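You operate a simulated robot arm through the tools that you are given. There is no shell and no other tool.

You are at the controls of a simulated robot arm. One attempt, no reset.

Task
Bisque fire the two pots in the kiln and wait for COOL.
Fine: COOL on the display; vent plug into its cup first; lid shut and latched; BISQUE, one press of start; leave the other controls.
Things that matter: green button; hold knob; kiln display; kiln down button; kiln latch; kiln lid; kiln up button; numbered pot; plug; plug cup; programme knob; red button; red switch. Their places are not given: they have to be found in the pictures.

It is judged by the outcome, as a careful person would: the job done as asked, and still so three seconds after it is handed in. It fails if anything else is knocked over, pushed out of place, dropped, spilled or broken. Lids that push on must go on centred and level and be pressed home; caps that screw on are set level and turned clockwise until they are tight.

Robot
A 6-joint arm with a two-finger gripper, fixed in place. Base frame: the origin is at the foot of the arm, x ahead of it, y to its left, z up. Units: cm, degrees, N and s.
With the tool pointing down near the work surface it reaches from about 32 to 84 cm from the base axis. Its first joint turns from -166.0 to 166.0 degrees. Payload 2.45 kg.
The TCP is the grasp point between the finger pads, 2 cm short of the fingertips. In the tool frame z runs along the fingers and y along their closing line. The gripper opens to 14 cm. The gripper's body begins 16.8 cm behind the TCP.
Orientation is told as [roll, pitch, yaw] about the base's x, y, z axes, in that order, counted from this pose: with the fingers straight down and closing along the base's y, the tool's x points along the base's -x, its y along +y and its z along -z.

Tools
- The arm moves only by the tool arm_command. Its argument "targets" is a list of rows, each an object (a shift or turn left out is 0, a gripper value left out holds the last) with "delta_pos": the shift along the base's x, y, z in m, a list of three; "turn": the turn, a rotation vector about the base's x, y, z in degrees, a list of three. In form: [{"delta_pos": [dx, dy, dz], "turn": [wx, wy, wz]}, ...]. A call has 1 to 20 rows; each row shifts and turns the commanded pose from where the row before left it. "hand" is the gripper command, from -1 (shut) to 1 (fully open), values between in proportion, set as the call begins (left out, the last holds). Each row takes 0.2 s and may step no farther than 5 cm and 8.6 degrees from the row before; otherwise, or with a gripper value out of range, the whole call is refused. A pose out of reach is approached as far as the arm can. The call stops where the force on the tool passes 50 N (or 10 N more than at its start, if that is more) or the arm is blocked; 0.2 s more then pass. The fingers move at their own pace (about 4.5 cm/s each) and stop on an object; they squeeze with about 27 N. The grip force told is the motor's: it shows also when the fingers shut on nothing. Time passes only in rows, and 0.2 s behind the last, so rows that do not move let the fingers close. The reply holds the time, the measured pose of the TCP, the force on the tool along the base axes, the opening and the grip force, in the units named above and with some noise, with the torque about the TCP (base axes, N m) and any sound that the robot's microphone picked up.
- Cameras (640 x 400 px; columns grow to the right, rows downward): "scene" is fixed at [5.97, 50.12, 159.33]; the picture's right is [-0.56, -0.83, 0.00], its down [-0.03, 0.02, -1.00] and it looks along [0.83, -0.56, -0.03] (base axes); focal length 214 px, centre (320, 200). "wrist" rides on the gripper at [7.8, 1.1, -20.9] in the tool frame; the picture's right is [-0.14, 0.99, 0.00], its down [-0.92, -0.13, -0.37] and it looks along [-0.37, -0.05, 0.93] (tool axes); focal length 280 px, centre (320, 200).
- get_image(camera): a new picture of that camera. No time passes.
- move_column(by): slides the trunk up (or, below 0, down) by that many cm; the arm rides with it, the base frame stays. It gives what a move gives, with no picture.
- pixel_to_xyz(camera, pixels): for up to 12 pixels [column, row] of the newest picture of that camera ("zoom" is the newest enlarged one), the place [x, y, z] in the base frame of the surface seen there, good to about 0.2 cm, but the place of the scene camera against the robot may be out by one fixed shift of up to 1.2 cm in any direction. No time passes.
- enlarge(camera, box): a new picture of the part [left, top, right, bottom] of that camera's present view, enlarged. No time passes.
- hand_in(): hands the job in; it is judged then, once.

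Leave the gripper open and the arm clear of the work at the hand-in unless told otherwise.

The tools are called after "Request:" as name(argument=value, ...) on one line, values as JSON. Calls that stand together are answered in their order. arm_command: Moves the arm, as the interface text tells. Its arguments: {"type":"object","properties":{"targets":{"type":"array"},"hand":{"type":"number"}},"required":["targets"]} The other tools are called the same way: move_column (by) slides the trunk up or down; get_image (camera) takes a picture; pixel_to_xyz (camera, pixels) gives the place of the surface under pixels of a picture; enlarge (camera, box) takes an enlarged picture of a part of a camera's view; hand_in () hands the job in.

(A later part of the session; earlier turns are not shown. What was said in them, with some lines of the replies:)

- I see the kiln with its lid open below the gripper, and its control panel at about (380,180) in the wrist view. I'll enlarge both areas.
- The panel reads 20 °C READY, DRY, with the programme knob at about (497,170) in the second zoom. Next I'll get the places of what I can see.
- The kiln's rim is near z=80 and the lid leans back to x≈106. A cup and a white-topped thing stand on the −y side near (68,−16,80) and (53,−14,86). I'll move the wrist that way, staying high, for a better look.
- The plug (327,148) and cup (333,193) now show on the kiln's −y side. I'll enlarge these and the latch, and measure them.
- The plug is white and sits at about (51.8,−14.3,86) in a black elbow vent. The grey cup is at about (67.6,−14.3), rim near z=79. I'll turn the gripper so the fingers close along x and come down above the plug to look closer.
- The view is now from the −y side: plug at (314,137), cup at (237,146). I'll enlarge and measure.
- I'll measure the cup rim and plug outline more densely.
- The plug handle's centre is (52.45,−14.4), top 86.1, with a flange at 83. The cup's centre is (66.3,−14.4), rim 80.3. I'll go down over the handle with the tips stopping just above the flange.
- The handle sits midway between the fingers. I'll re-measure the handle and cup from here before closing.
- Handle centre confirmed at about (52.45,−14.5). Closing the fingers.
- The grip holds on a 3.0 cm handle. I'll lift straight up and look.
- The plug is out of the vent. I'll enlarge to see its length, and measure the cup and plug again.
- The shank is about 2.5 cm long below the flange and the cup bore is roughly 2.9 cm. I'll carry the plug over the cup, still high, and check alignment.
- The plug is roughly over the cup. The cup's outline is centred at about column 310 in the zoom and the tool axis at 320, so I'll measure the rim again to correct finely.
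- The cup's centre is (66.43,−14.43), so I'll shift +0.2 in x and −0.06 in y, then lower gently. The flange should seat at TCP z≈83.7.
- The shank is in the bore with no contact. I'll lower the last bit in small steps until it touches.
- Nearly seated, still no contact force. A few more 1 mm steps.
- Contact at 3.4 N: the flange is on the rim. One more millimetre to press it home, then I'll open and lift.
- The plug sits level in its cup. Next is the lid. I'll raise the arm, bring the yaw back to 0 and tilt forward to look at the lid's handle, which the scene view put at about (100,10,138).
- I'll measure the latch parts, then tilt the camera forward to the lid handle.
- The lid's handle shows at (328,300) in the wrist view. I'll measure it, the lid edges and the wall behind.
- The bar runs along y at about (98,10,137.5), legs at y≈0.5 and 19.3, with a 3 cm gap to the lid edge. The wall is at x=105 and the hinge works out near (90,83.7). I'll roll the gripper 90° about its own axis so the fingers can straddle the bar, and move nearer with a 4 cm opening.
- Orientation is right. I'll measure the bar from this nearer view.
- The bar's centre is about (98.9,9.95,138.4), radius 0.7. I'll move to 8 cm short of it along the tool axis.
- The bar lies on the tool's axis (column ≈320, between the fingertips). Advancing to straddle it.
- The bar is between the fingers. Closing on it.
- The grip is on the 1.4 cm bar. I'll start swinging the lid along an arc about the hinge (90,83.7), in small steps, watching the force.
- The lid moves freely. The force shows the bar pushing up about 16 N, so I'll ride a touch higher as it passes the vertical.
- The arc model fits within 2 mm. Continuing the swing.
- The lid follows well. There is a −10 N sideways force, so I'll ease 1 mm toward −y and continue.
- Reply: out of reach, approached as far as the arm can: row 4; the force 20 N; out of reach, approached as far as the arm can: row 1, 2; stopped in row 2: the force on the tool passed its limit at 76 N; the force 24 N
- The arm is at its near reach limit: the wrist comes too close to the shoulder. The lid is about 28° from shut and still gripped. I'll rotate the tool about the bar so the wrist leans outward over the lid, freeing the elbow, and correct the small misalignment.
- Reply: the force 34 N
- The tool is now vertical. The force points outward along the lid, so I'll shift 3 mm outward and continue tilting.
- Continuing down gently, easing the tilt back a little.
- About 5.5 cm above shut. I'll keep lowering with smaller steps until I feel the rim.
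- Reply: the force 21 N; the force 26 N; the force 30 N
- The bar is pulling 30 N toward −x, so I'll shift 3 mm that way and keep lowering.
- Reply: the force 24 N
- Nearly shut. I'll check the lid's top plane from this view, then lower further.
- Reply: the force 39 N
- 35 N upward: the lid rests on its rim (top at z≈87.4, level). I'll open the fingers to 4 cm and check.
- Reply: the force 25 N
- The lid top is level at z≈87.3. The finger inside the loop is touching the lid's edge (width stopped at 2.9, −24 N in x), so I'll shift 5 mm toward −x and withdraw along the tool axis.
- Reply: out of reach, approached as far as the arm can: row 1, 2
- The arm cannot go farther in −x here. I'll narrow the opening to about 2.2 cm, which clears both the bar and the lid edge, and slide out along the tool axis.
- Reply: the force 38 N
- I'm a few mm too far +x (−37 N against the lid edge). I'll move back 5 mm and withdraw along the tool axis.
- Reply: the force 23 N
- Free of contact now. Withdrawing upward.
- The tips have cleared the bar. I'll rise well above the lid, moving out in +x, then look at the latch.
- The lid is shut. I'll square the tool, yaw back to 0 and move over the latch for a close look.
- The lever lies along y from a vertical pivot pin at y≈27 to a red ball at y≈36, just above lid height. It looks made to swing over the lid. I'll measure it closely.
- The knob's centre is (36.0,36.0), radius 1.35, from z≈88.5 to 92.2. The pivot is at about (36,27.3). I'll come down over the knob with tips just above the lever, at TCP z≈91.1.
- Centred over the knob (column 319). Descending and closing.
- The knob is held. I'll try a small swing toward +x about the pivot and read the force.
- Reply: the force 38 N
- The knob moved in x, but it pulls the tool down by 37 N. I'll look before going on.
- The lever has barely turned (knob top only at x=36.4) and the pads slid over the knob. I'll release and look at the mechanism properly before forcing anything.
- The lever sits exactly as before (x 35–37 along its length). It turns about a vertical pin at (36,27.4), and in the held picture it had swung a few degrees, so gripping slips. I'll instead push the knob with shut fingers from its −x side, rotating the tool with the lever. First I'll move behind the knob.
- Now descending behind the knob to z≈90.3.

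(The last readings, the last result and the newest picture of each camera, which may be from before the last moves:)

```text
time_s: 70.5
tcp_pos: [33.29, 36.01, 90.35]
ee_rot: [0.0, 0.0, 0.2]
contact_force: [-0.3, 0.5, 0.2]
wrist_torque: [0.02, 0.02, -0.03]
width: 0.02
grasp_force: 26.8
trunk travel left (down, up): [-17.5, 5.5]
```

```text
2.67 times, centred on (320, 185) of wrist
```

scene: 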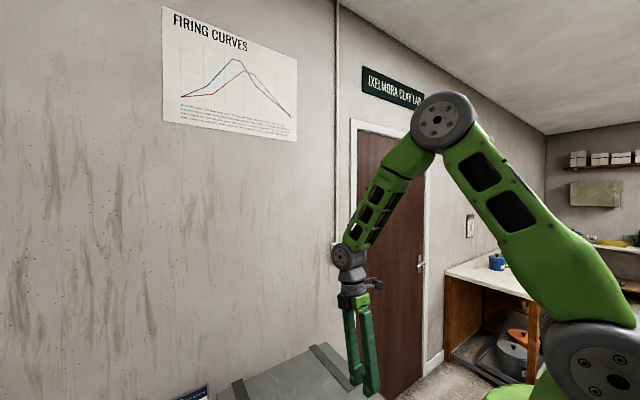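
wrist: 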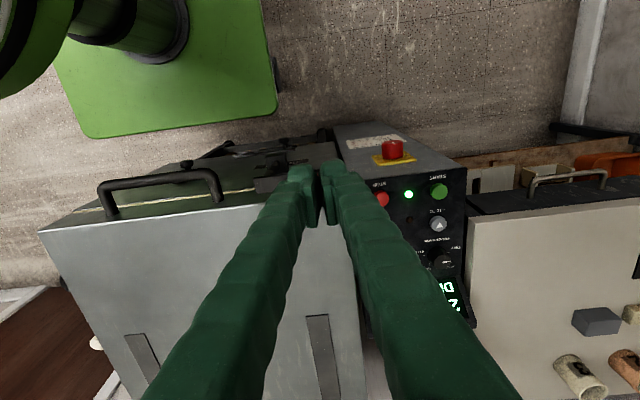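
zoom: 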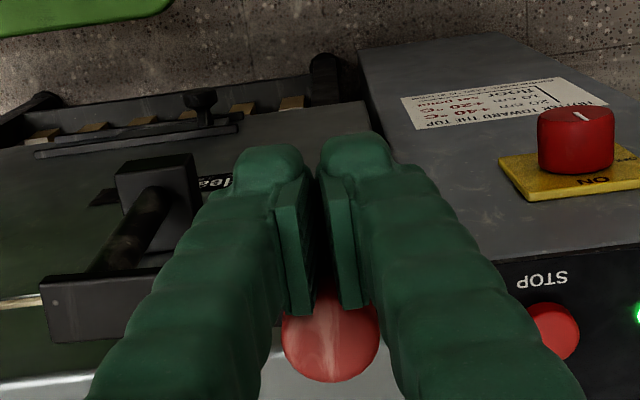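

The fingers are just behind the knob. Pushing on in +x in small steps.

Request:
arm_command(targets=[{"delta_pos": [0.003, 0, 0]}, {"delta_pos": [0.003, 0, 0]}, {"delta_pos": [0.003, 0, 0]}])

Request:
enlarge(camera="wrist", box=[200, 110, 440, 260])

```text
time_s: 71.3
tcp_pos: [34.25, 36.11, 90.31]
ee_rot: [0.0, -0.1, 0.2]
contact_force: [0.1, 0.4, 0.4]
wrist_torque: [0.05, -0.01, 0.04]
width: 0.01
grasp_force: 27.2
trunk travel left (down, up): [-17.5, 5.5]
```

```text
2.67 times, centred on (320, 185) of wrist
```

zoom: 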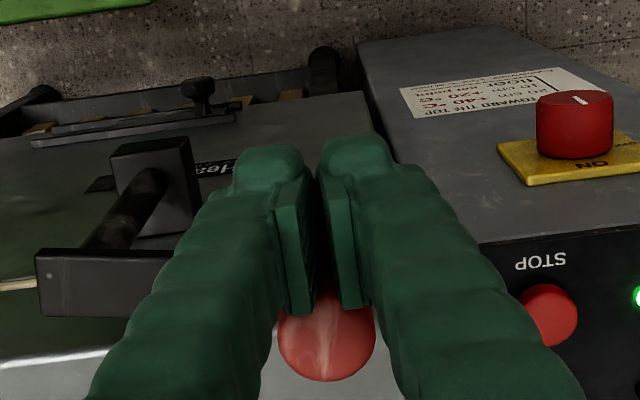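

Request:
pixel_to_xyz(camera="zoom", pixels=[[325, 345], [300, 345], [350, 345], [50, 280], [120, 270], [120, 300], [160, 265]])

```text
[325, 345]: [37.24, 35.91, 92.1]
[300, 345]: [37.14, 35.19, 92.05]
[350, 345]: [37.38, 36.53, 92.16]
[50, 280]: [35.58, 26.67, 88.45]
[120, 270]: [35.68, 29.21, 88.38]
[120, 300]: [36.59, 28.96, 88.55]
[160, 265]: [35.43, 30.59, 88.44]
```

The knob is now at x≈37.2 with almost no force: the lever swings freely toward the lid. I'll carry on along the arc, yawing with it.

Request:
arm_command(targets=[{"delta_pos": [0.005, 0.003, 0], "turn": [0, 0, -8]}, {"delta_pos": [0.0059, 0.0014, 0], "turn": [0, 0, -8]}, {"delta_pos": [0.0128, 0, 0], "turn": [0, 0, -8]}, {"delta_pos": [0.0127, -0.0018, 0], "turn": [0, 0, -8]}])

Request:
get_image(camera="wrist")

```text
time_s: 72.3
tcp_pos: [37.97, 36.27, 90.13]
ee_rot: [-0.1, 0.0, -31.9]
contact_force: [-0.6, -0.2, 0.5]
wrist_torque: [0.01, 0.0, -0.02]
width: 0.0
grasp_force: 26.9
trunk travel left (down, up): [-17.5, 5.5]
```

```text
taken
```

wrist: 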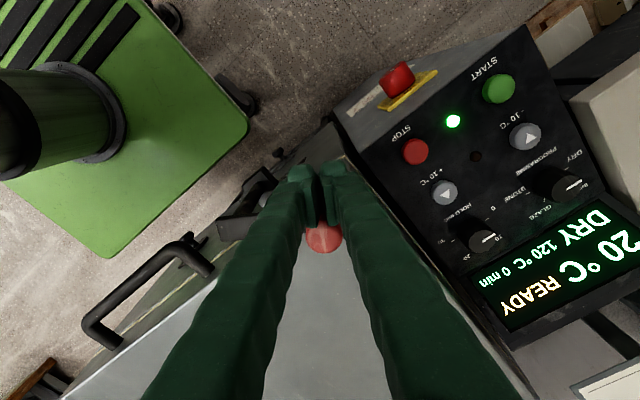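

Lever follows. Continuing the sweep over the lid.

Request:
arm_command(targets=[{"delta_pos": [0.0123, -0.0035, 0], "turn": [0, 0, -8]}, {"delta_pos": [0.0116, -0.0052, 0], "turn": [0, 0, -8]}, {"delta_pos": [0.0109, -0.0067, 0], "turn": [0, 0, -8]}])

Request:
arm_command(targets=[{"delta_pos": [0.0098, -0.0082, 0], "turn": [0, 0, -8]}, {"delta_pos": [0.0086, -0.0094, 0], "turn": [0, 0, -8]}, {"delta_pos": [0.0071, -0.0107, 0], "turn": [0, 0, -8]}])

Request:
get_image(camera="wrist")

```text
time_s: 73.1
tcp_pos: [41.31, 34.67, 90.32]
ee_rot: [0.0, 0.0, -55.9]
contact_force: [-0.5, -0.4, 0.2]
wrist_torque: [0.01, 0.01, -0.04]
width: 0.02
grasp_force: 27.4
trunk travel left (down, up): [-17.5, 5.5]
```

```text
time_s: 73.9
tcp_pos: [43.95, 31.92, 90.15]
ee_rot: [0.0, 0.1, -79.8]
contact_force: [-1.5, -0.5, -1.1]
wrist_torque: [0.0, 0.02, 0.03]
width: 0.0
grasp_force: 27.2
trunk travel left (down, up): [-17.5, 5.5]
```

```text
taken
```

wrist: 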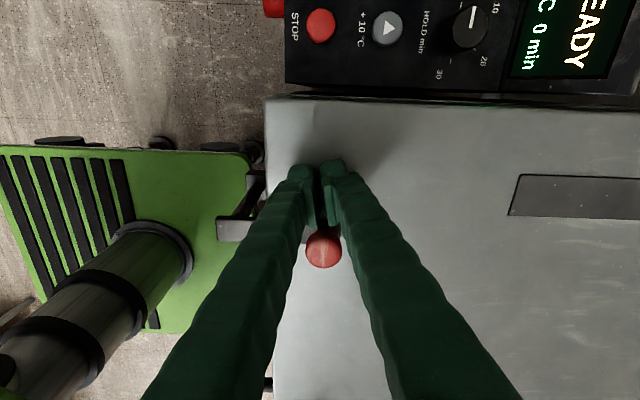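

The lever is at about 80°, over the lid. Pushing on gently to its stop.

Request:
arm_command(targets=[{"delta_pos": [0.0028, -0.0057, 0], "turn": [0, 0, -4]}, {"delta_pos": [0.0028, -0.0057, 0], "turn": [0, 0, -4]}, {"delta_pos": [0.0006, -0.003, 0], "turn": [0, 0, -2]}])

Request:
get_image(camera="wrist")

```text
time_s: 74.7
tcp_pos: [44.64, 30.55, 90.27]
ee_rot: [0.2, 0.1, -89.8]
contact_force: [-4.0, 14.2, -3.1]
wrist_torque: [-0.01, 0.0, -0.14]
width: 0.0
grasp_force: 26.9
trunk travel left (down, up): [-17.5, 5.5]
```

```text
taken
```

wrist: 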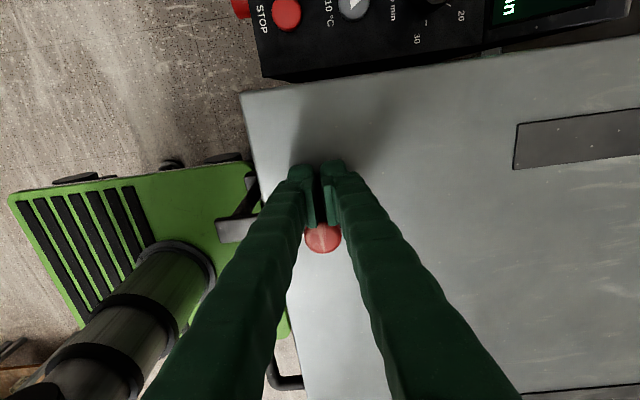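

14 N of resistance at 90°: the stop. One more 2 mm nudge to confirm, then I'll back off.

Request:
arm_command(targets=[{"delta_pos": [0, -0.0015, 0]}, {"delta_pos": [0, -0.001, 0]}])

Request:
arm_command(targets=[{"delta_pos": [0, 0.008, 0]}, {"delta_pos": [0, 0.01, 0.01]}, {"delta_pos": [0, 0, 0.04]}, {"delta_pos": [0, 0, 0.05]}, {"delta_pos": [0, 0, 0.05]}, {}])

Request:
get_image(camera="wrist")

```text
time_s: 75.3
tcp_pos: [44.51, 30.55, 90.19]
ee_rot: [0.3, 0.1, -89.7]
contact_force: [-6.4, 30.5, -2.9]
wrist_torque: [-0.08, -0.06, -0.17]
width: 0.0
grasp_force: 27.0
trunk travel left (down, up): [-17.5, 5.5]
```

```text
time_s: 76.7
tcp_pos: [44.5, 31.9, 105.38]
ee_rot: [-0.1, 0.0, -89.8]
contact_force: [-0.1, -0.7, -0.7]
wrist_torque: [0.0, 0.01, -0.01]
width: 0.0
grasp_force: 26.6
trunk travel left (down, up): [-17.5, 5.5]
```

```text
taken
```

wrist: 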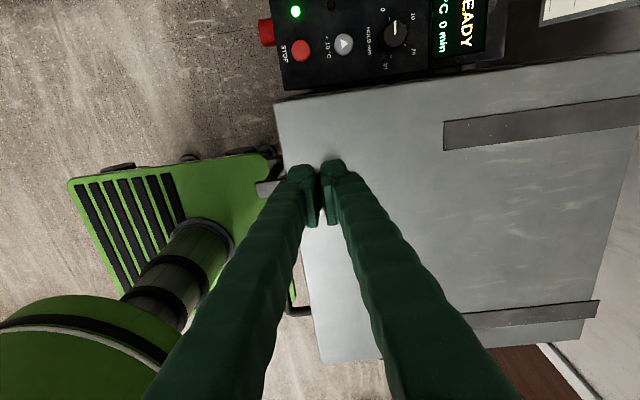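

The lever is latched over the lid. Now the panel: I'll yaw back to 0 and hover over it to read it.

Request:
arm_command(targets=[{"delta_pos": [0, 0.015, 0.008], "turn": [0, 0, 8.18]}, {"delta_pos": [0, 0.015, 0.008], "turn": [0, 0, 8.18]}, {"delta_pos": [0, 0.015, 0.008], "turn": [0, 0, 8.18]}, {"delta_pos": [0, 0.015, 0.008], "turn": [0, 0, 8.18]}, {"delta_pos": [0, 0.015, 0.008], "turn": [0, 0, 8.18]}, {"delta_pos": [0, 0.015, 0.008], "turn": [0, 0, 8.18]}, {"delta_pos": [0, 0.015, 0.008], "turn": [0, 0, 8.18]}, {"delta_pos": [0, 0.015, 0.008], "turn": [0, 0, 8.18]}, {"delta_pos": [0, 0.015, 0.008], "turn": [0, 0, 8.18]}, {"delta_pos": [0, 0.015, 0.008], "turn": [0, 0, 8.18]}, {"delta_pos": [0, 0.015, 0.008], "turn": [0, 0, 8.0]}, {}])

Request:
get_image(camera="wrist")

Request:
enlarge(camera="wrist", box=[160, 40, 320, 240])

Request:
enlarge(camera="wrist", box=[260, 40, 420, 240])

```text
time_s: 79.3
tcp_pos: [44.47, 48.49, 114.13]
ee_rot: [0.0, 0.1, 0.1]
contact_force: [-0.9, 0.4, 0.0]
wrist_torque: [0.01, 0.02, -0.02]
width: 0.0
grasp_force: 27.4
trunk travel left (down, up): [-17.5, 5.5]
```

```text
taken
```

wrist: 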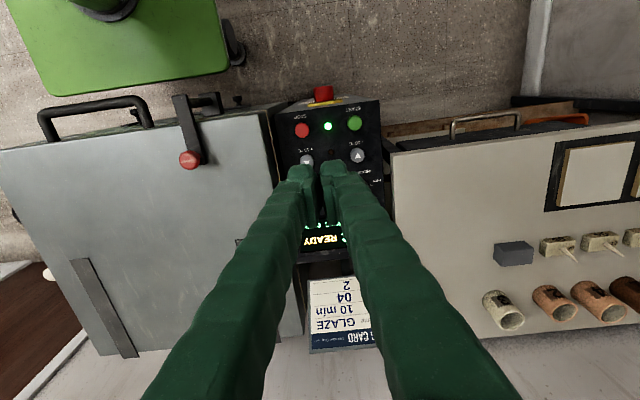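

```text
2.00 times, centred on (240, 140) of wrist
```

zoom: 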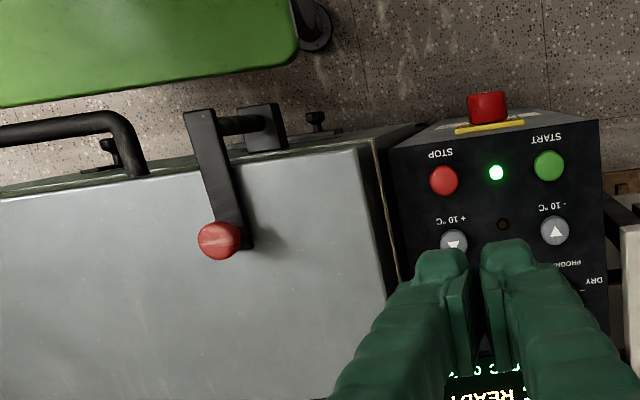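

```text
2.00 times, centred on (340, 140) of wrist
```

zoom: 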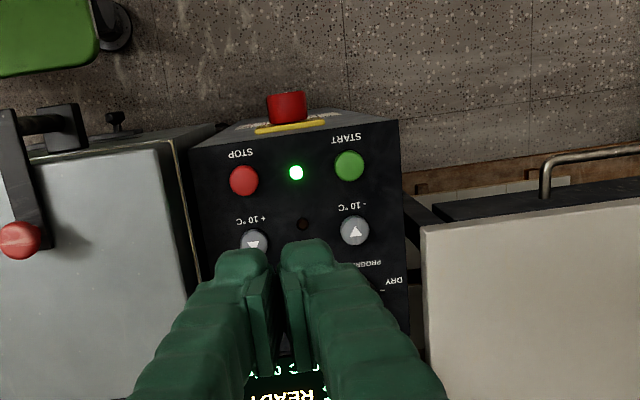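

The lever lies across the lid. The fingers hide the knobs, so I'll open them fully to see between.

Request:
arm_command(hand=1, targets=[{"delta_pos": [0.0, 0.02, -0.02]}, {}, {}, {}, {}, {}, {}, {}])

Request:
get_image(camera="wrist")

Request:
enlarge(camera="wrist", box=[230, 80, 390, 180])

Request:
enlarge(camera="wrist", box=[230, 150, 390, 260])

```text
time_s: 81.1
tcp_pos: [44.59, 50.76, 112.25]
ee_rot: [0.0, 0.0, 0.0]
contact_force: [0.0, 0.5, 0.0]
wrist_torque: [0.05, 0.0, -0.01]
width: 14.0
grasp_force: 0.0
trunk travel left (down, up): [-17.5, 5.5]
```

```text
taken
```

wrist: 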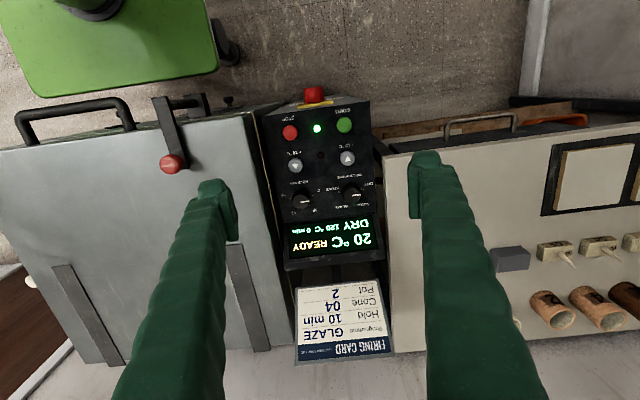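

```text
4.00 times, centred on (310, 130) of wrist
```

zoom: 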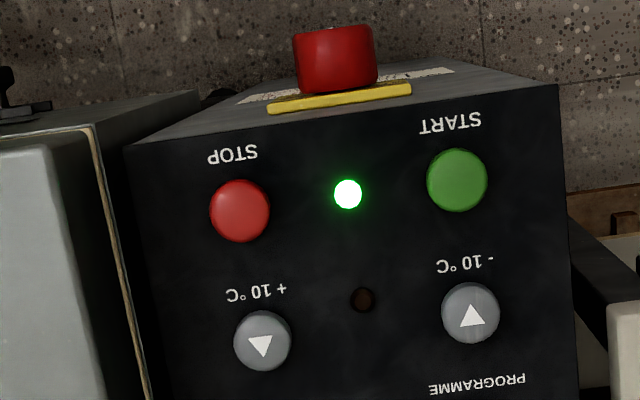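

```text
3.64 times, centred on (310, 205) of wrist
```

zoom: 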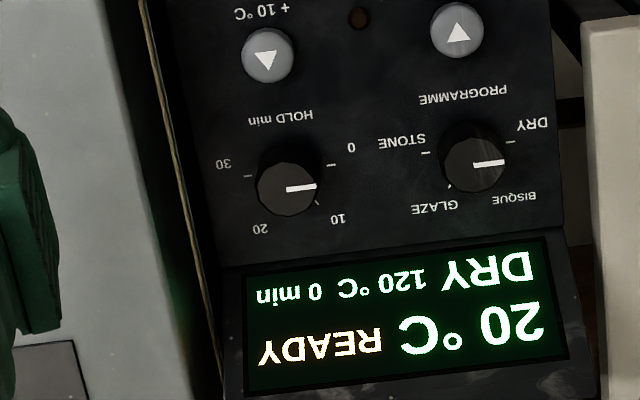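

The panel reads clearly: the programme knob's pointer is at DRY (toward +y). BISQUE is one step clockwise seen from above, toward +x+y, about 60°. I'll measure the knob, panel plane and start button.

Request:
pixel_to_xyz(camera="zoom", pixels=[[475, 158], [445, 165], [505, 160], [475, 135], [478, 188], [489, 165], [510, 142], [427, 153], [450, 187], [545, 215], [235, 250], [400, 225]])

Request:
pixel_to_xyz(camera="wrist", pixels=[[344, 125], [351, 125], [337, 125], [344, 118], [290, 132], [370, 105], [270, 130], [370, 160], [348, 158], [295, 165], [380, 215], [285, 255]])

Request:
enlarge(camera="wrist", box=[320, 170, 390, 220])

```text
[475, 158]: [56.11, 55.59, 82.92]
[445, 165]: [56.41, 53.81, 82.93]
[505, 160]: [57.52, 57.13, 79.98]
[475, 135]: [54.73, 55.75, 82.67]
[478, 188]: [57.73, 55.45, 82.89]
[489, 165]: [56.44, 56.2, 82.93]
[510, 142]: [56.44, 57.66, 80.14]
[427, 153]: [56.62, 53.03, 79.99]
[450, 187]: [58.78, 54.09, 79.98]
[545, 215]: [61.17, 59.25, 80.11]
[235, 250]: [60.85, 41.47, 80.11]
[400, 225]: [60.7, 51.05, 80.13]
```

```text
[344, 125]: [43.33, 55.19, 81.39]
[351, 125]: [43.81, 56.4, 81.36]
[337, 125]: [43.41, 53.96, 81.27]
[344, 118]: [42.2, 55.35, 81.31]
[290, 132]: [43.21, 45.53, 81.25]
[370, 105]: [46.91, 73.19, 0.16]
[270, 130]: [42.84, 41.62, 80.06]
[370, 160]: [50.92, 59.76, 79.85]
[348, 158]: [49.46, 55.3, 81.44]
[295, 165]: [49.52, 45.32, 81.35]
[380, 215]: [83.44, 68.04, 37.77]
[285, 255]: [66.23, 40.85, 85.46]
```

```text
8.00 times, centred on (355, 195) of wrist
```

zoom: 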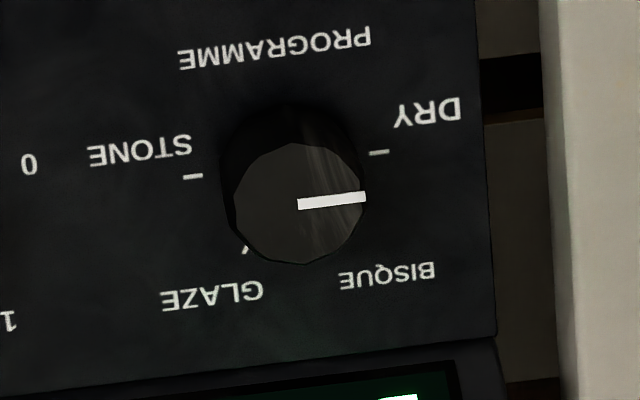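

Request:
pixel_to_xyz(camera="zoom", pixels=[[298, 203], [362, 197], [238, 205], [298, 146], [298, 260], [340, 250], [255, 160], [340, 155], [378, 152], [192, 176], [247, 248], [258, 250]])

```text
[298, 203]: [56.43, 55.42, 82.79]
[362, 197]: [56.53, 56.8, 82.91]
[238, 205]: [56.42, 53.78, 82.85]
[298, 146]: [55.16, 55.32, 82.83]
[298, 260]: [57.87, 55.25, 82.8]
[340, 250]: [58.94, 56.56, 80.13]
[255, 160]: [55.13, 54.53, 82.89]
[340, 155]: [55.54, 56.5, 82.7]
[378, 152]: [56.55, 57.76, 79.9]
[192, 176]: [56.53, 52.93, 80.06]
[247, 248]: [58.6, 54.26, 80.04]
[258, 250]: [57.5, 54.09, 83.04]
```

The programme knob's centre is (56.5,55.35), radius 1.45, from panel z=80.0 to top 82.9, with steps 60° apart. I'll move above it with a 4 cm opening.

Request:
arm_command(hand=-0.43, targets=[{"delta_pos": [0.0298, 0.0115, -0.01]}, {"delta_pos": [0.0298, 0.0115, -0.03]}, {"delta_pos": [0.0298, 0.0115, -0.03]}, {"delta_pos": [0.0298, 0.0114, -0.04]}, {"delta_pos": [0, 0, -0.04]}, {"delta_pos": [0, 0, -0.03]}, {}])

Request:
get_image(camera="wrist")

Request:
enlarge(camera="wrist", box=[240, 100, 400, 200])

```text
refused: row 4 steps farther than a row can; nothing moved
```

```text
taken
```

wrist: 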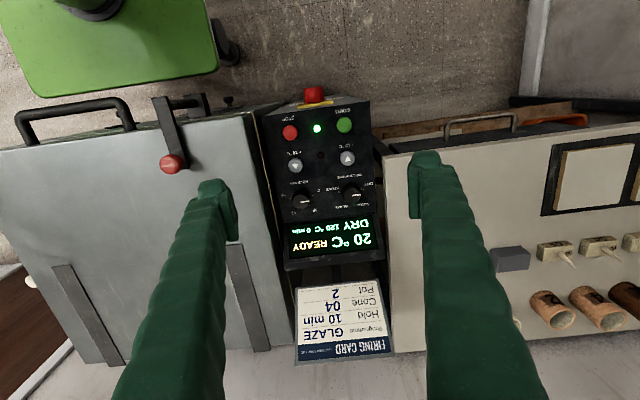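

```text
4.00 times, centred on (320, 150) of wrist
```

zoom: 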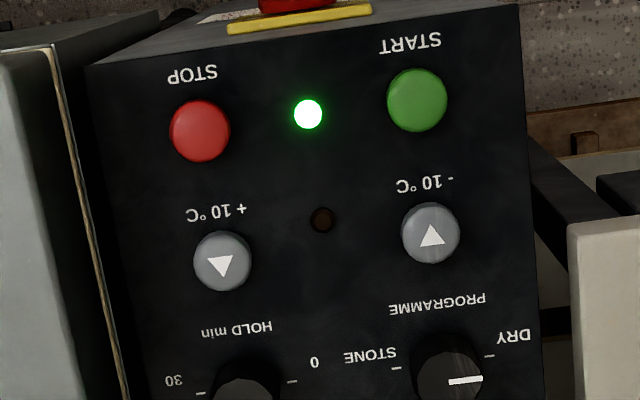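

One row's step was too long and the call was refused, so nothing moved. I'll send it again with shorter steps.

Request:
arm_command(hand=-0.43, targets=[{"delta_pos": [0.0298, 0.0115, -0.01]}, {"delta_pos": [0.0298, 0.0115, -0.03]}, {"delta_pos": [0.0298, 0.0115, -0.03]}, {"delta_pos": [0.0298, 0.0114, -0.03]}, {"delta_pos": [0, 0, -0.04]}, {"delta_pos": [0, 0, -0.04]}, {}])

Request:
get_image(camera="wrist")

Request:
enlarge(camera="wrist", box=[240, 100, 400, 200])

```text
time_s: 82.7
tcp_pos: [56.62, 55.32, 93.86]
ee_rot: [0.1, 0.0, 0.1]
contact_force: [0.4, 0.6, -1.0]
wrist_torque: [-0.04, -0.05, -0.03]
width: 3.96
grasp_force: 0.1
trunk travel left (down, up): [-17.5, 5.5]
```

```text
taken
```

wrist: 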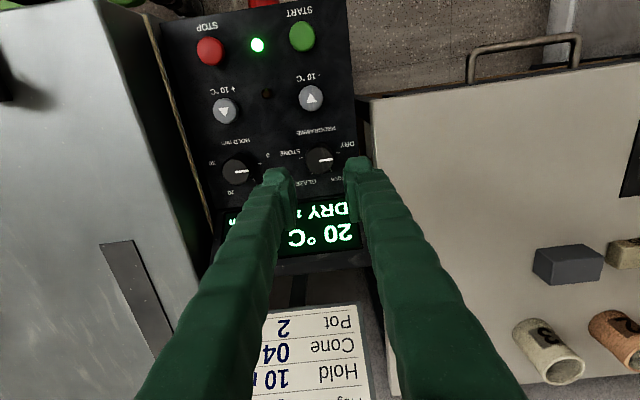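

```text
4.00 times, centred on (320, 150) of wrist
```

zoom: 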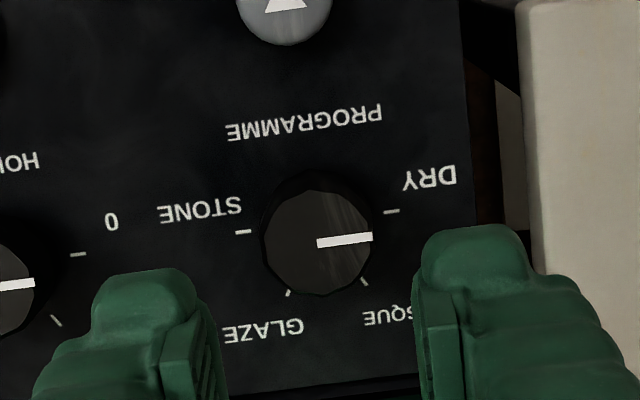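

Centred over the knob. Descending to z≈82.6 and closing.

Request:
arm_command(targets=[{"delta_pos": [-0.001, 0, -0.04]}, {"delta_pos": [0, 0, -0.04]}, {"delta_pos": [0, 0, -0.02]}, {"delta_pos": [0, 0, -0.012]}, {}])

Request:
get_image(camera="wrist")

```text
time_s: 83.9
tcp_pos: [56.29, 55.16, 82.86]
ee_rot: [0.0, 0.0, 0.0]
contact_force: [0.3, -0.6, 0.4]
wrist_torque: [0.02, 0.01, 0.01]
width: 4.0
grasp_force: 0.1
trunk travel left (down, up): [-17.5, 5.5]
```

```text
taken
```

wrist: 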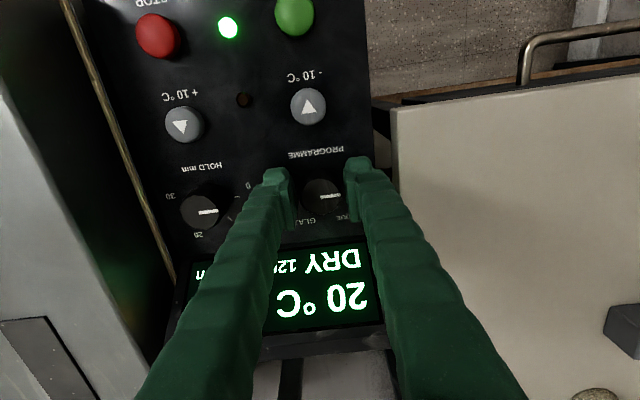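

Request:
arm_command(hand=-1, targets=[{"delta_pos": [0.001, 0.001, -0.002]}, {}, {}, {}])

```text
time_s: 84.9
tcp_pos: [56.36, 55.21, 82.79]
ee_rot: [0.0, 0.0, 0.0]
contact_force: [-5.4, -5.8, 11.7]
wrist_torque: [-0.12, 0.33, 0.01]
width: 3.08
grasp_force: 45.2
trunk travel left (down, up): [-17.5, 5.5]
```

Knob gripped (3.1 cm). Turning it clockwise by about 60° (−z), checking midway.

Request:
arm_command(targets=[{"turn": [0, 0, -6]}, {"turn": [0, 0, -6]}, {"turn": [0, 0, -6]}, {"turn": [0, 0, -6]}, {"turn": [0, 0, -6]}])

Request:
get_image(camera="wrist")

```text
time_s: 86.1
tcp_pos: [56.29, 55.28, 82.78]
ee_rot: [0.2, 0.0, -30.0]
contact_force: [-2.6, 2.9, 11.1]
wrist_torque: [-0.08, -0.13, -0.01]
width: 3.08
grasp_force: 44.5
trunk travel left (down, up): [-17.5, 5.5]
```

```text
taken
```

wrist: 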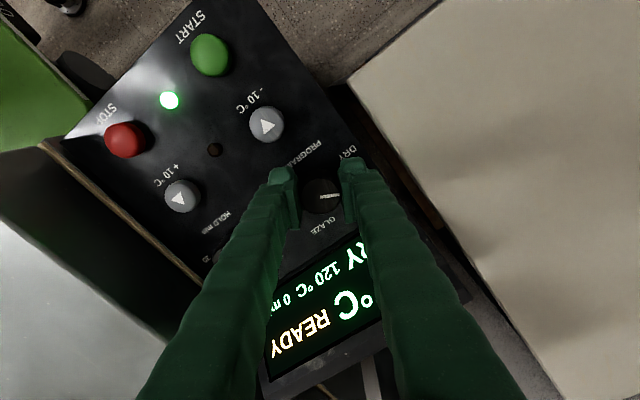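

The knob turns with the gripper. Turning the remaining 30°.

Request:
arm_command(targets=[{"turn": [0, 0, -6]}, {"turn": [0, 0, -6]}, {"turn": [0, 0, -6]}, {"turn": [0, 0, -6]}, {"turn": [0, 0, -6]}, {}])

Request:
get_image(camera="wrist")

Request:
enlarge(camera="wrist", box=[220, 140, 420, 400])

```text
time_s: 87.5
tcp_pos: [56.4, 55.42, 82.81]
ee_rot: [0.2, 0.1, -60.0]
contact_force: [-1.1, 13.2, 16.6]
wrist_torque: [0.23, 0.07, -0.01]
width: 3.09
grasp_force: 44.6
trunk travel left (down, up): [-17.5, 5.5]
```

```text
taken
```

wrist: 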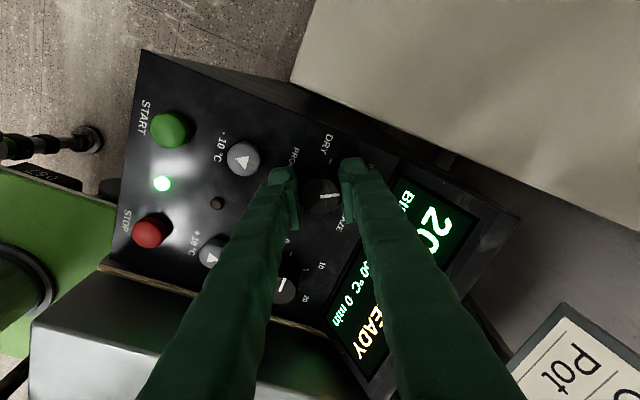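

```text
1.54 times, centred on (320, 270) of wrist
```

zoom: 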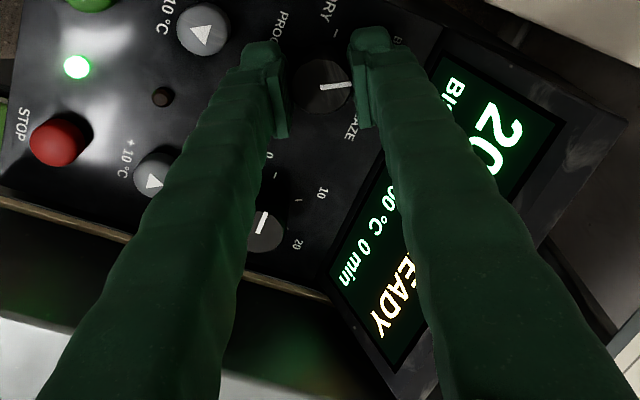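

The display now starts with "BI…": BISQUE. Releasing the knob and lifting.

Request:
arm_command(hand=-0.43, targets=[{}, {}, {}])

Request:
arm_command(targets=[{"delta_pos": [0, 0, 0.02]}, {"delta_pos": [0, 0, 0.04]}, {"delta_pos": [0, 0, 0.04], "turn": [0, 0, 8]}, {"delta_pos": [-0.01, 0, 0.04], "turn": [0, 0, 8]}, {"delta_pos": [-0.02, 0, 0.02], "turn": [0, 0, 8]}, {"delta_pos": [-0.02, 0, 0.02], "turn": [0, 0, 8]}, {"delta_pos": [-0.03, 0, 0], "turn": [0, 0, 8]}, {"delta_pos": [-0.03, 0, 0], "turn": [0, 0, 8]}, {"delta_pos": [-0.021, 0, 0], "turn": [0, 0, 8]}, {"turn": [0, 0, 4]}, {}])

Request:
get_image(camera="wrist")

Request:
enlarge(camera="wrist", box=[230, 90, 390, 200])

Request:
enlarge(camera="wrist", box=[230, 160, 390, 270])

```text
time_s: 88.3
tcp_pos: [56.46, 55.19, 82.49]
ee_rot: [-0.1, -0.1, -60.0]
contact_force: [0.0, -0.7, 0.2]
wrist_torque: [0.0, 0.01, -0.01]
width: 3.97
grasp_force: 0.0
trunk travel left (down, up): [-17.5, 5.5]
```

```text
time_s: 90.7
tcp_pos: [43.3, 55.22, 100.65]
ee_rot: [0.0, -0.1, 0.1]
contact_force: [0.4, 0.3, 0.4]
wrist_torque: [0.01, 0.01, 0.03]
width: 3.99
grasp_force: 0.2
trunk travel left (down, up): [-17.5, 5.5]
```

```text
taken
```

wrist: 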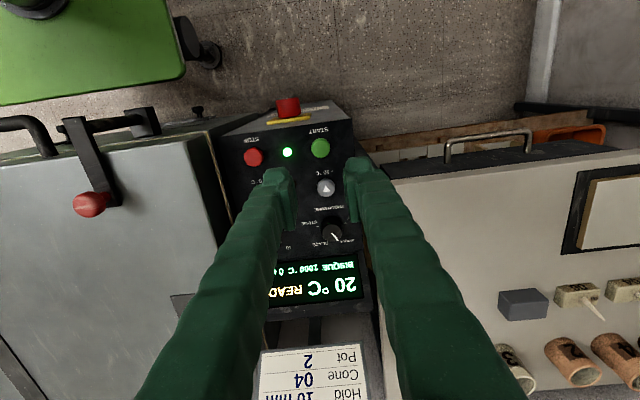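

```text
3.64 times, centred on (310, 145) of wrist
```

zoom: 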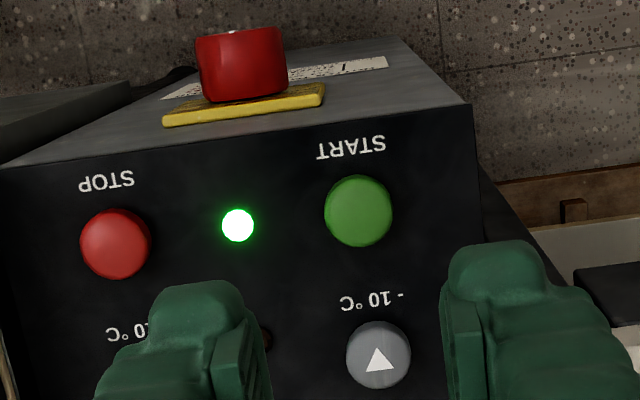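

```text
3.64 times, centred on (310, 215) of wrist
```

zoom: 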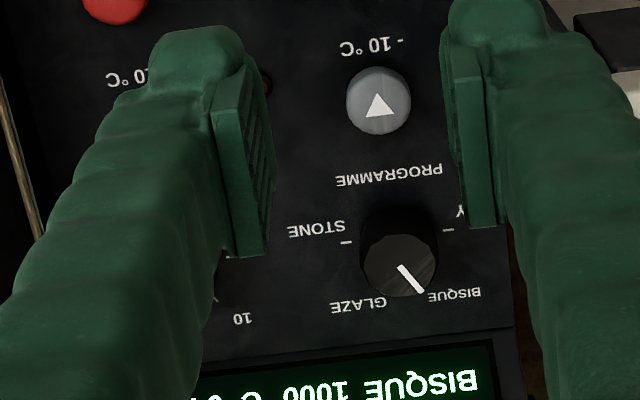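

It reads "BISQUE 1000 °C". Next is START at (320,148). I'll measure it and shut the fingers above it.

Request:
pixel_to_xyz(camera="wrist", pixels=[[320, 148], [312, 148], [328, 148], [320, 140], [320, 156], [287, 152]])

Request:
arm_command(hand=-1, targets=[{}, {}, {}, {}])

```text
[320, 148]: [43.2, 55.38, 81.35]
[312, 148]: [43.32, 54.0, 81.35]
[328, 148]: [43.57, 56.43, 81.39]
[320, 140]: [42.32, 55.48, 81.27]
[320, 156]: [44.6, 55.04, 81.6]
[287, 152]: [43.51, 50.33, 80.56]
```

```text
time_s: 91.7
tcp_pos: [43.29, 55.13, 100.63]
ee_rot: [0.0, 0.0, 0.1]
contact_force: [-0.6, -0.9, 0.1]
wrist_torque: [-0.01, 0.01, 0.03]
width: 0.0
grasp_force: 27.1
trunk travel left (down, up): [-17.5, 5.5]
```

Button centre (43.35,55.25), top 81.4. I'll descend to about 1 cm above it.

Request:
arm_command(targets=[{"delta_pos": [0, 0.001, -0.04]}, {"delta_pos": [0, 0, -0.04]}, {"delta_pos": [0, 0, -0.04]}, {"delta_pos": [0, 0, -0.03]}, {"delta_pos": [0, 0, -0.012]}, {}])

Request:
get_image(camera="wrist")

```text
time_s: 93.1
tcp_pos: [43.35, 55.46, 84.32]
ee_rot: [0.0, 0.1, 0.0]
contact_force: [-0.4, -0.6, 0.5]
wrist_torque: [0.0, 0.01, -0.01]
width: 0.01
grasp_force: 27.2
trunk travel left (down, up): [-17.5, 5.5]
```

```text
taken
```

wrist: 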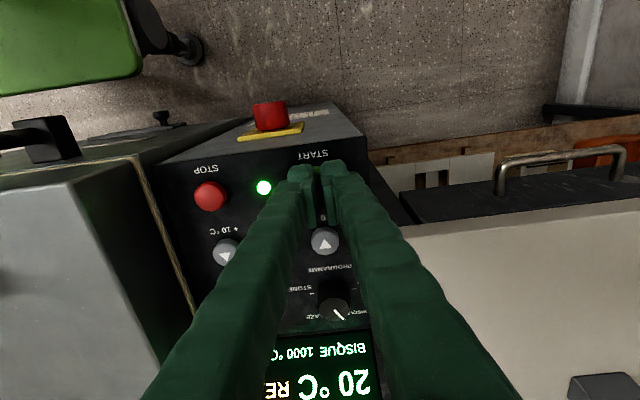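

Right over START. Pressing straight down in 2 mm steps, watching force and sound.

Request:
arm_command(targets=[{"delta_pos": [0, 0, -0.003]}, {"delta_pos": [0, 0, -0.003]}, {"delta_pos": [0, 0, -0.003]}, {"delta_pos": [0, 0, -0.002]}])

```text
time_s: 94.1
tcp_pos: [43.29, 55.4, 83.27]
ee_rot: [-0.1, 0.0, -0.1]
contact_force: [-0.2, 0.1, 0.2]
wrist_torque: [0.03, 0.01, 0.01]
width: 0.01
grasp_force: 26.8
trunk travel left (down, up): [-17.5, 5.5]
```

Request:
arm_command(targets=[{"delta_pos": [0, 0, -0.002]}, {"delta_pos": [0, 0, -0.001]}])

Request:
get_image(camera="wrist")

```text
time_s: 94.7
tcp_pos: [43.36, 55.37, 83.06]
ee_rot: [0.0, 0.0, 0.2]
contact_force: [0.1, -0.1, 1.1]
wrist_torque: [-0.03, -0.03, -0.03]
width: 0.0
grasp_force: 27.2
trunk travel left (down, up): [-17.5, 5.5]
```

```text
taken
```

wrist: 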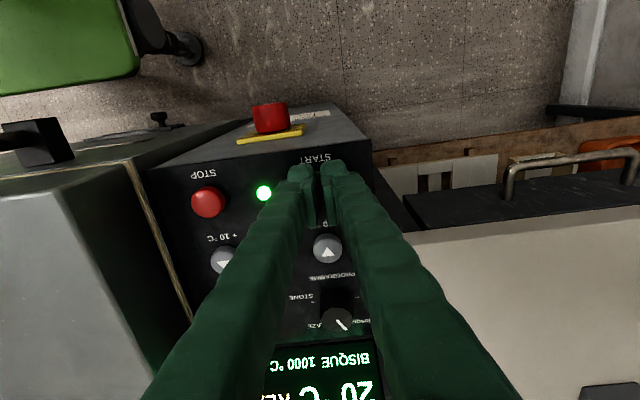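

Light touch now (≈1 N), still READY. Pressing further.

Request:
arm_command(targets=[{"delta_pos": [0, 0, -0.001]}, {"delta_pos": [0, 0, -0.001]}, {"delta_pos": [0, 0, -0.001]}])

Request:
get_image(camera="wrist")

```text
time_s: 95.5
tcp_pos: [43.19, 55.41, 82.76]
ee_rot: [0.0, 0.0, 0.0]
contact_force: [-0.8, 0.3, 1.9]
wrist_torque: [0.01, 0.02, 0.02]
width: 0.0
grasp_force: 29.5
trunk travel left (down, up): [-17.5, 5.5]
heard: click
```

```text
taken
```

wrist: 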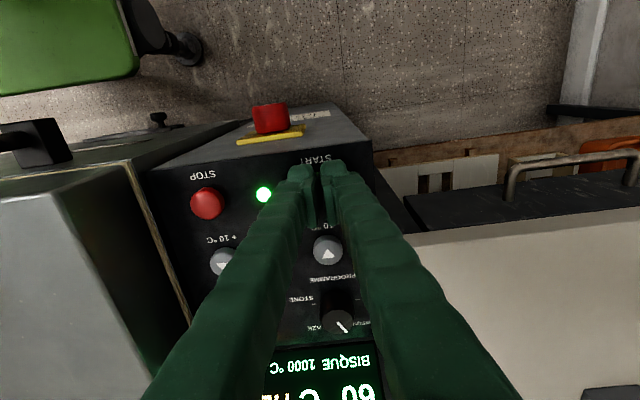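

A click, and the temperature reads 60 °C: it has started. Lifting straight off, then I'll back away to watch the display.

Request:
arm_command(targets=[{"delta_pos": [0, 0, 0.02]}, {"delta_pos": [0, 0, 0.04]}, {"delta_pos": [0, 0, 0.04]}, {"delta_pos": [0, 0, 0.04]}, {"delta_pos": [0, -0.01, 0.04]}, {"delta_pos": [0, -0.02, 0.04]}, {"delta_pos": [0, -0.02, 0.04]}, {}])

Request:
arm_command(hand=1, targets=[{}, {}, {}, {}, {}, {}, {}, {}])

Request:
get_image(camera="wrist")

Request:
enlarge(camera="wrist", box=[240, 110, 420, 260])

```text
time_s: 97.3
tcp_pos: [43.36, 50.35, 108.75]
ee_rot: [-0.1, 0.0, 0.0]
contact_force: [0.0, 0.1, 0.4]
wrist_torque: [-0.04, -0.02, -0.02]
width: 0.01
grasp_force: 29.6
trunk travel left (down, up): [-17.5, 5.5]
```

```text
time_s: 99.1
tcp_pos: [43.37, 50.36, 108.63]
ee_rot: [0.0, 0.0, 0.0]
contact_force: [0.0, -0.1, -0.2]
wrist_torque: [0.0, 0.04, 0.02]
width: 14.0
grasp_force: 0.1
trunk travel left (down, up): [-17.5, 5.5]
```

```text
taken
```

wrist: 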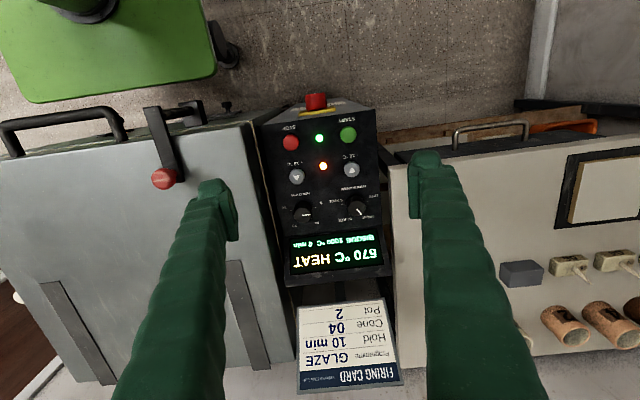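

```text
2.67 times, centred on (330, 185) of wrist
```

zoom: 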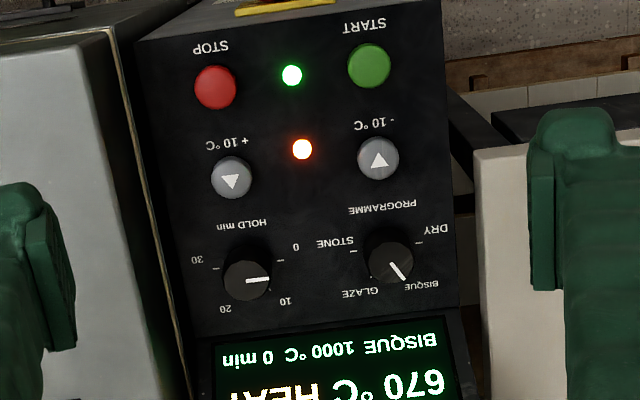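

It shows 670 °C HEAT, BISQUE 1000 °C 0 min. I'll wait in place and keep reading the display.

Request:
arm_command(targets=[{}, {}, {}, {}, {}, {}, {}, {}, {}, {}, {}, {}, {}, {}, {}, {}, {}, {}, {}, {}])

Request:
enlarge(camera="wrist", box=[270, 220, 400, 290])

Request:
arm_command(targets=[{}, {}, {}, {}, {}, {}, {}, {}, {}, {}, {}, {}, {}, {}, {}, {}, {}, {}, {}, {}])

Request:
enlarge(camera="wrist", box=[270, 220, 400, 290])

```text
time_s: 103.3
tcp_pos: [43.34, 50.35, 108.7]
ee_rot: [0.0, -0.1, 0.0]
contact_force: [0.1, 0.3, -0.6]
wrist_torque: [-0.03, -0.04, -0.03]
width: 13.99
grasp_force: 0.0
trunk travel left (down, up): [-17.5, 5.5]
```

```text
4.92 times, centred on (335, 255) of wrist
```

zoom: 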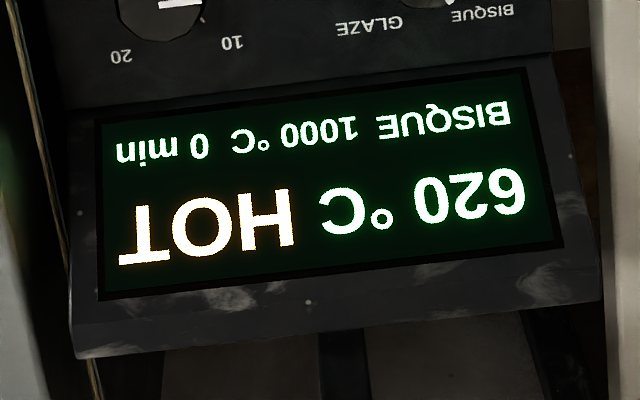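

```text
time_s: 107.5
tcp_pos: [43.39, 50.39, 108.61]
ee_rot: [-0.1, 0.0, 0.0]
contact_force: [-1.2, 0.6, -1.0]
wrist_torque: [0.04, 0.0, -0.01]
width: 14.0
grasp_force: 0.0
trunk travel left (down, up): [-17.5, 5.5]
```

```text
4.92 times, centred on (335, 255) of wrist
```

zoom: 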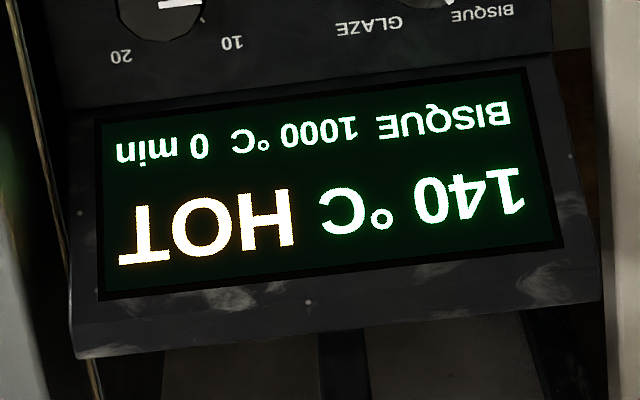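

It's past the peak and cooling: 140 °C HOT. Waiting a little more.

Request:
arm_command(targets=[{}, {}, {}, {}, {}, {}, {}, {}, {}, {}])

Request:
enlarge(camera="wrist", box=[270, 220, 400, 290])

Request:
get_image(camera="wrist")

Request:
get_image(camera="scene")

```text
time_s: 109.7
tcp_pos: [43.29, 50.4, 108.69]
ee_rot: [0.0, 0.0, -0.1]
contact_force: [-0.6, -0.1, -0.1]
wrist_torque: [-0.03, -0.01, 0.0]
width: 14.0
grasp_force: 0.1
trunk travel left (down, up): [-17.5, 5.5]
```

```text
4.92 times, centred on (335, 255) of wrist
```

zoom: 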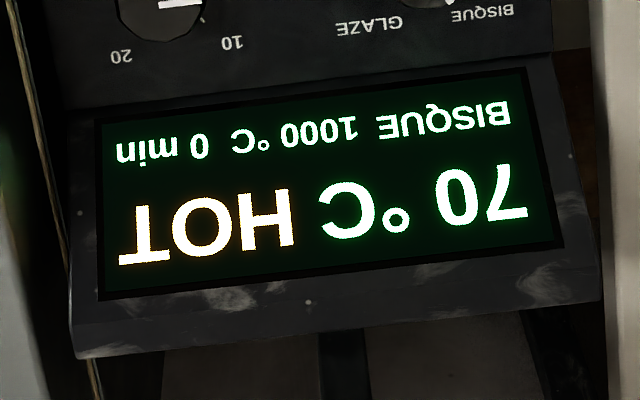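

```text
taken
```

wrist: 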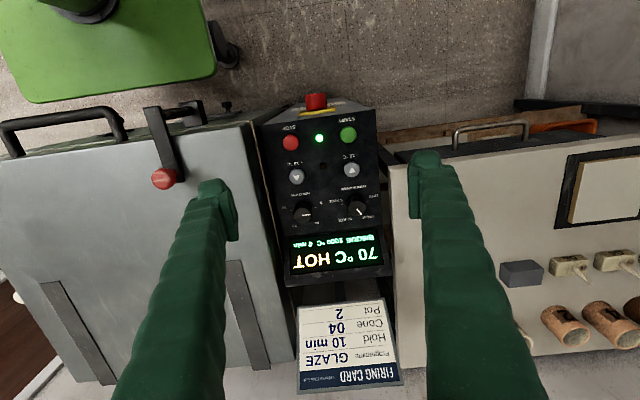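

```text
taken
```

scene: 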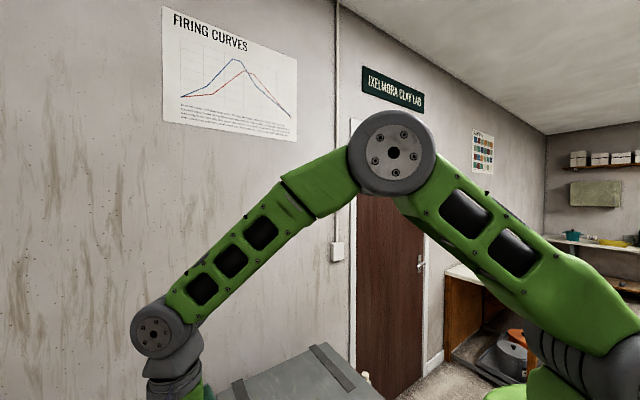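

70 °C HOT. I'll raise the arm clear while it finishes, keeping the display in view.

Request:
arm_command(targets=[{"delta_pos": [0, 0, 0.03]}, {"delta_pos": [0, 0, 0.03]}, {"delta_pos": [0, 0, 0.03]}, {"delta_pos": [0, 0, 0.03]}, {}, {}, {}, {}, {}, {}, {}, {}, {}, {}, {}, {}])

Request:
get_image(camera="wrist")

Request:
enlarge(camera="wrist", box=[270, 140, 400, 260])

Request:
enlarge(camera="scene", box=[200, 300, 440, 400])

```text
time_s: 113.1
tcp_pos: [43.44, 50.52, 120.76]
ee_rot: [-0.1, 0.0, 0.0]
contact_force: [0.1, -0.2, -0.7]
wrist_torque: [-0.02, 0.0, -0.01]
width: 13.99
grasp_force: 0.0
trunk travel left (down, up): [-17.5, 5.5]
```

```text
taken
```

wrist: 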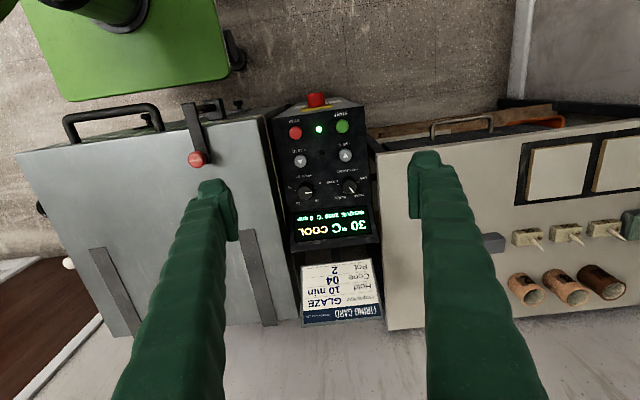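

```text
3.33 times, centred on (335, 200) of wrist
```

zoom: 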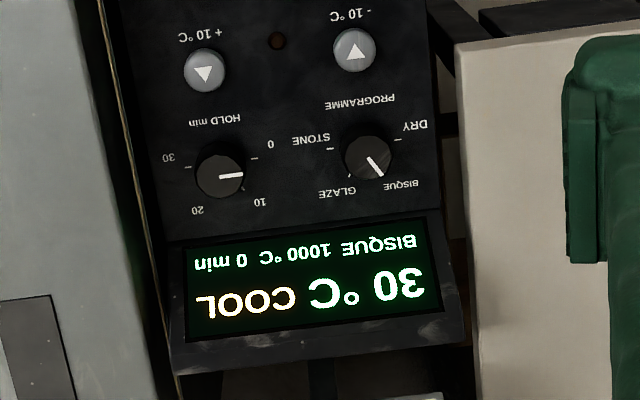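

```text
2.67 times, centred on (320, 350) of scene
```

zoom: 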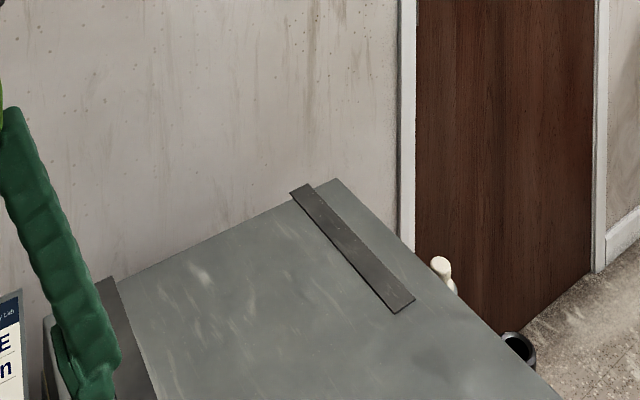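

The display reads 30 °C COOL, BISQUE 1000 °C 0 min. The lid is shut with its latch across it, the plug is in its cup, the gripper is open and the arm is clear. Handing in.

Request:
hand_in()

```text
The job is handed in.
```

The bisque firing is finished and the job is handed in. The display reads 30 °C COOL, with BISQUE 1000 °C and 0 min hold.

- **Vent plug:** I moved it from the vent into its cup first, and it sits level with its flange on the rim.
- **Lid and latch:** The lid is shut and level. The latch lever is swung across it to its stop.
- **Programme:** I turned the programme knob from DRY to BISQUE and pressed START once; it clicked and the kiln started heating.
- **Other controls:** I left the hold knob, the +10/−10 °C buttons, STOP and the red switch alone.

My first try at the latch was to grip its knob. The pads slid over the knob and the lever stayed put, so I let go and pushed it across with closed fingers instead. When I released the lid handle, a finger pressed against the lid's front edge at up to about 37 N before I freed it. I saw no mark or movement from either.

The gripper is open and the arm is clear of the work. I saw nothing else knocked or moved.
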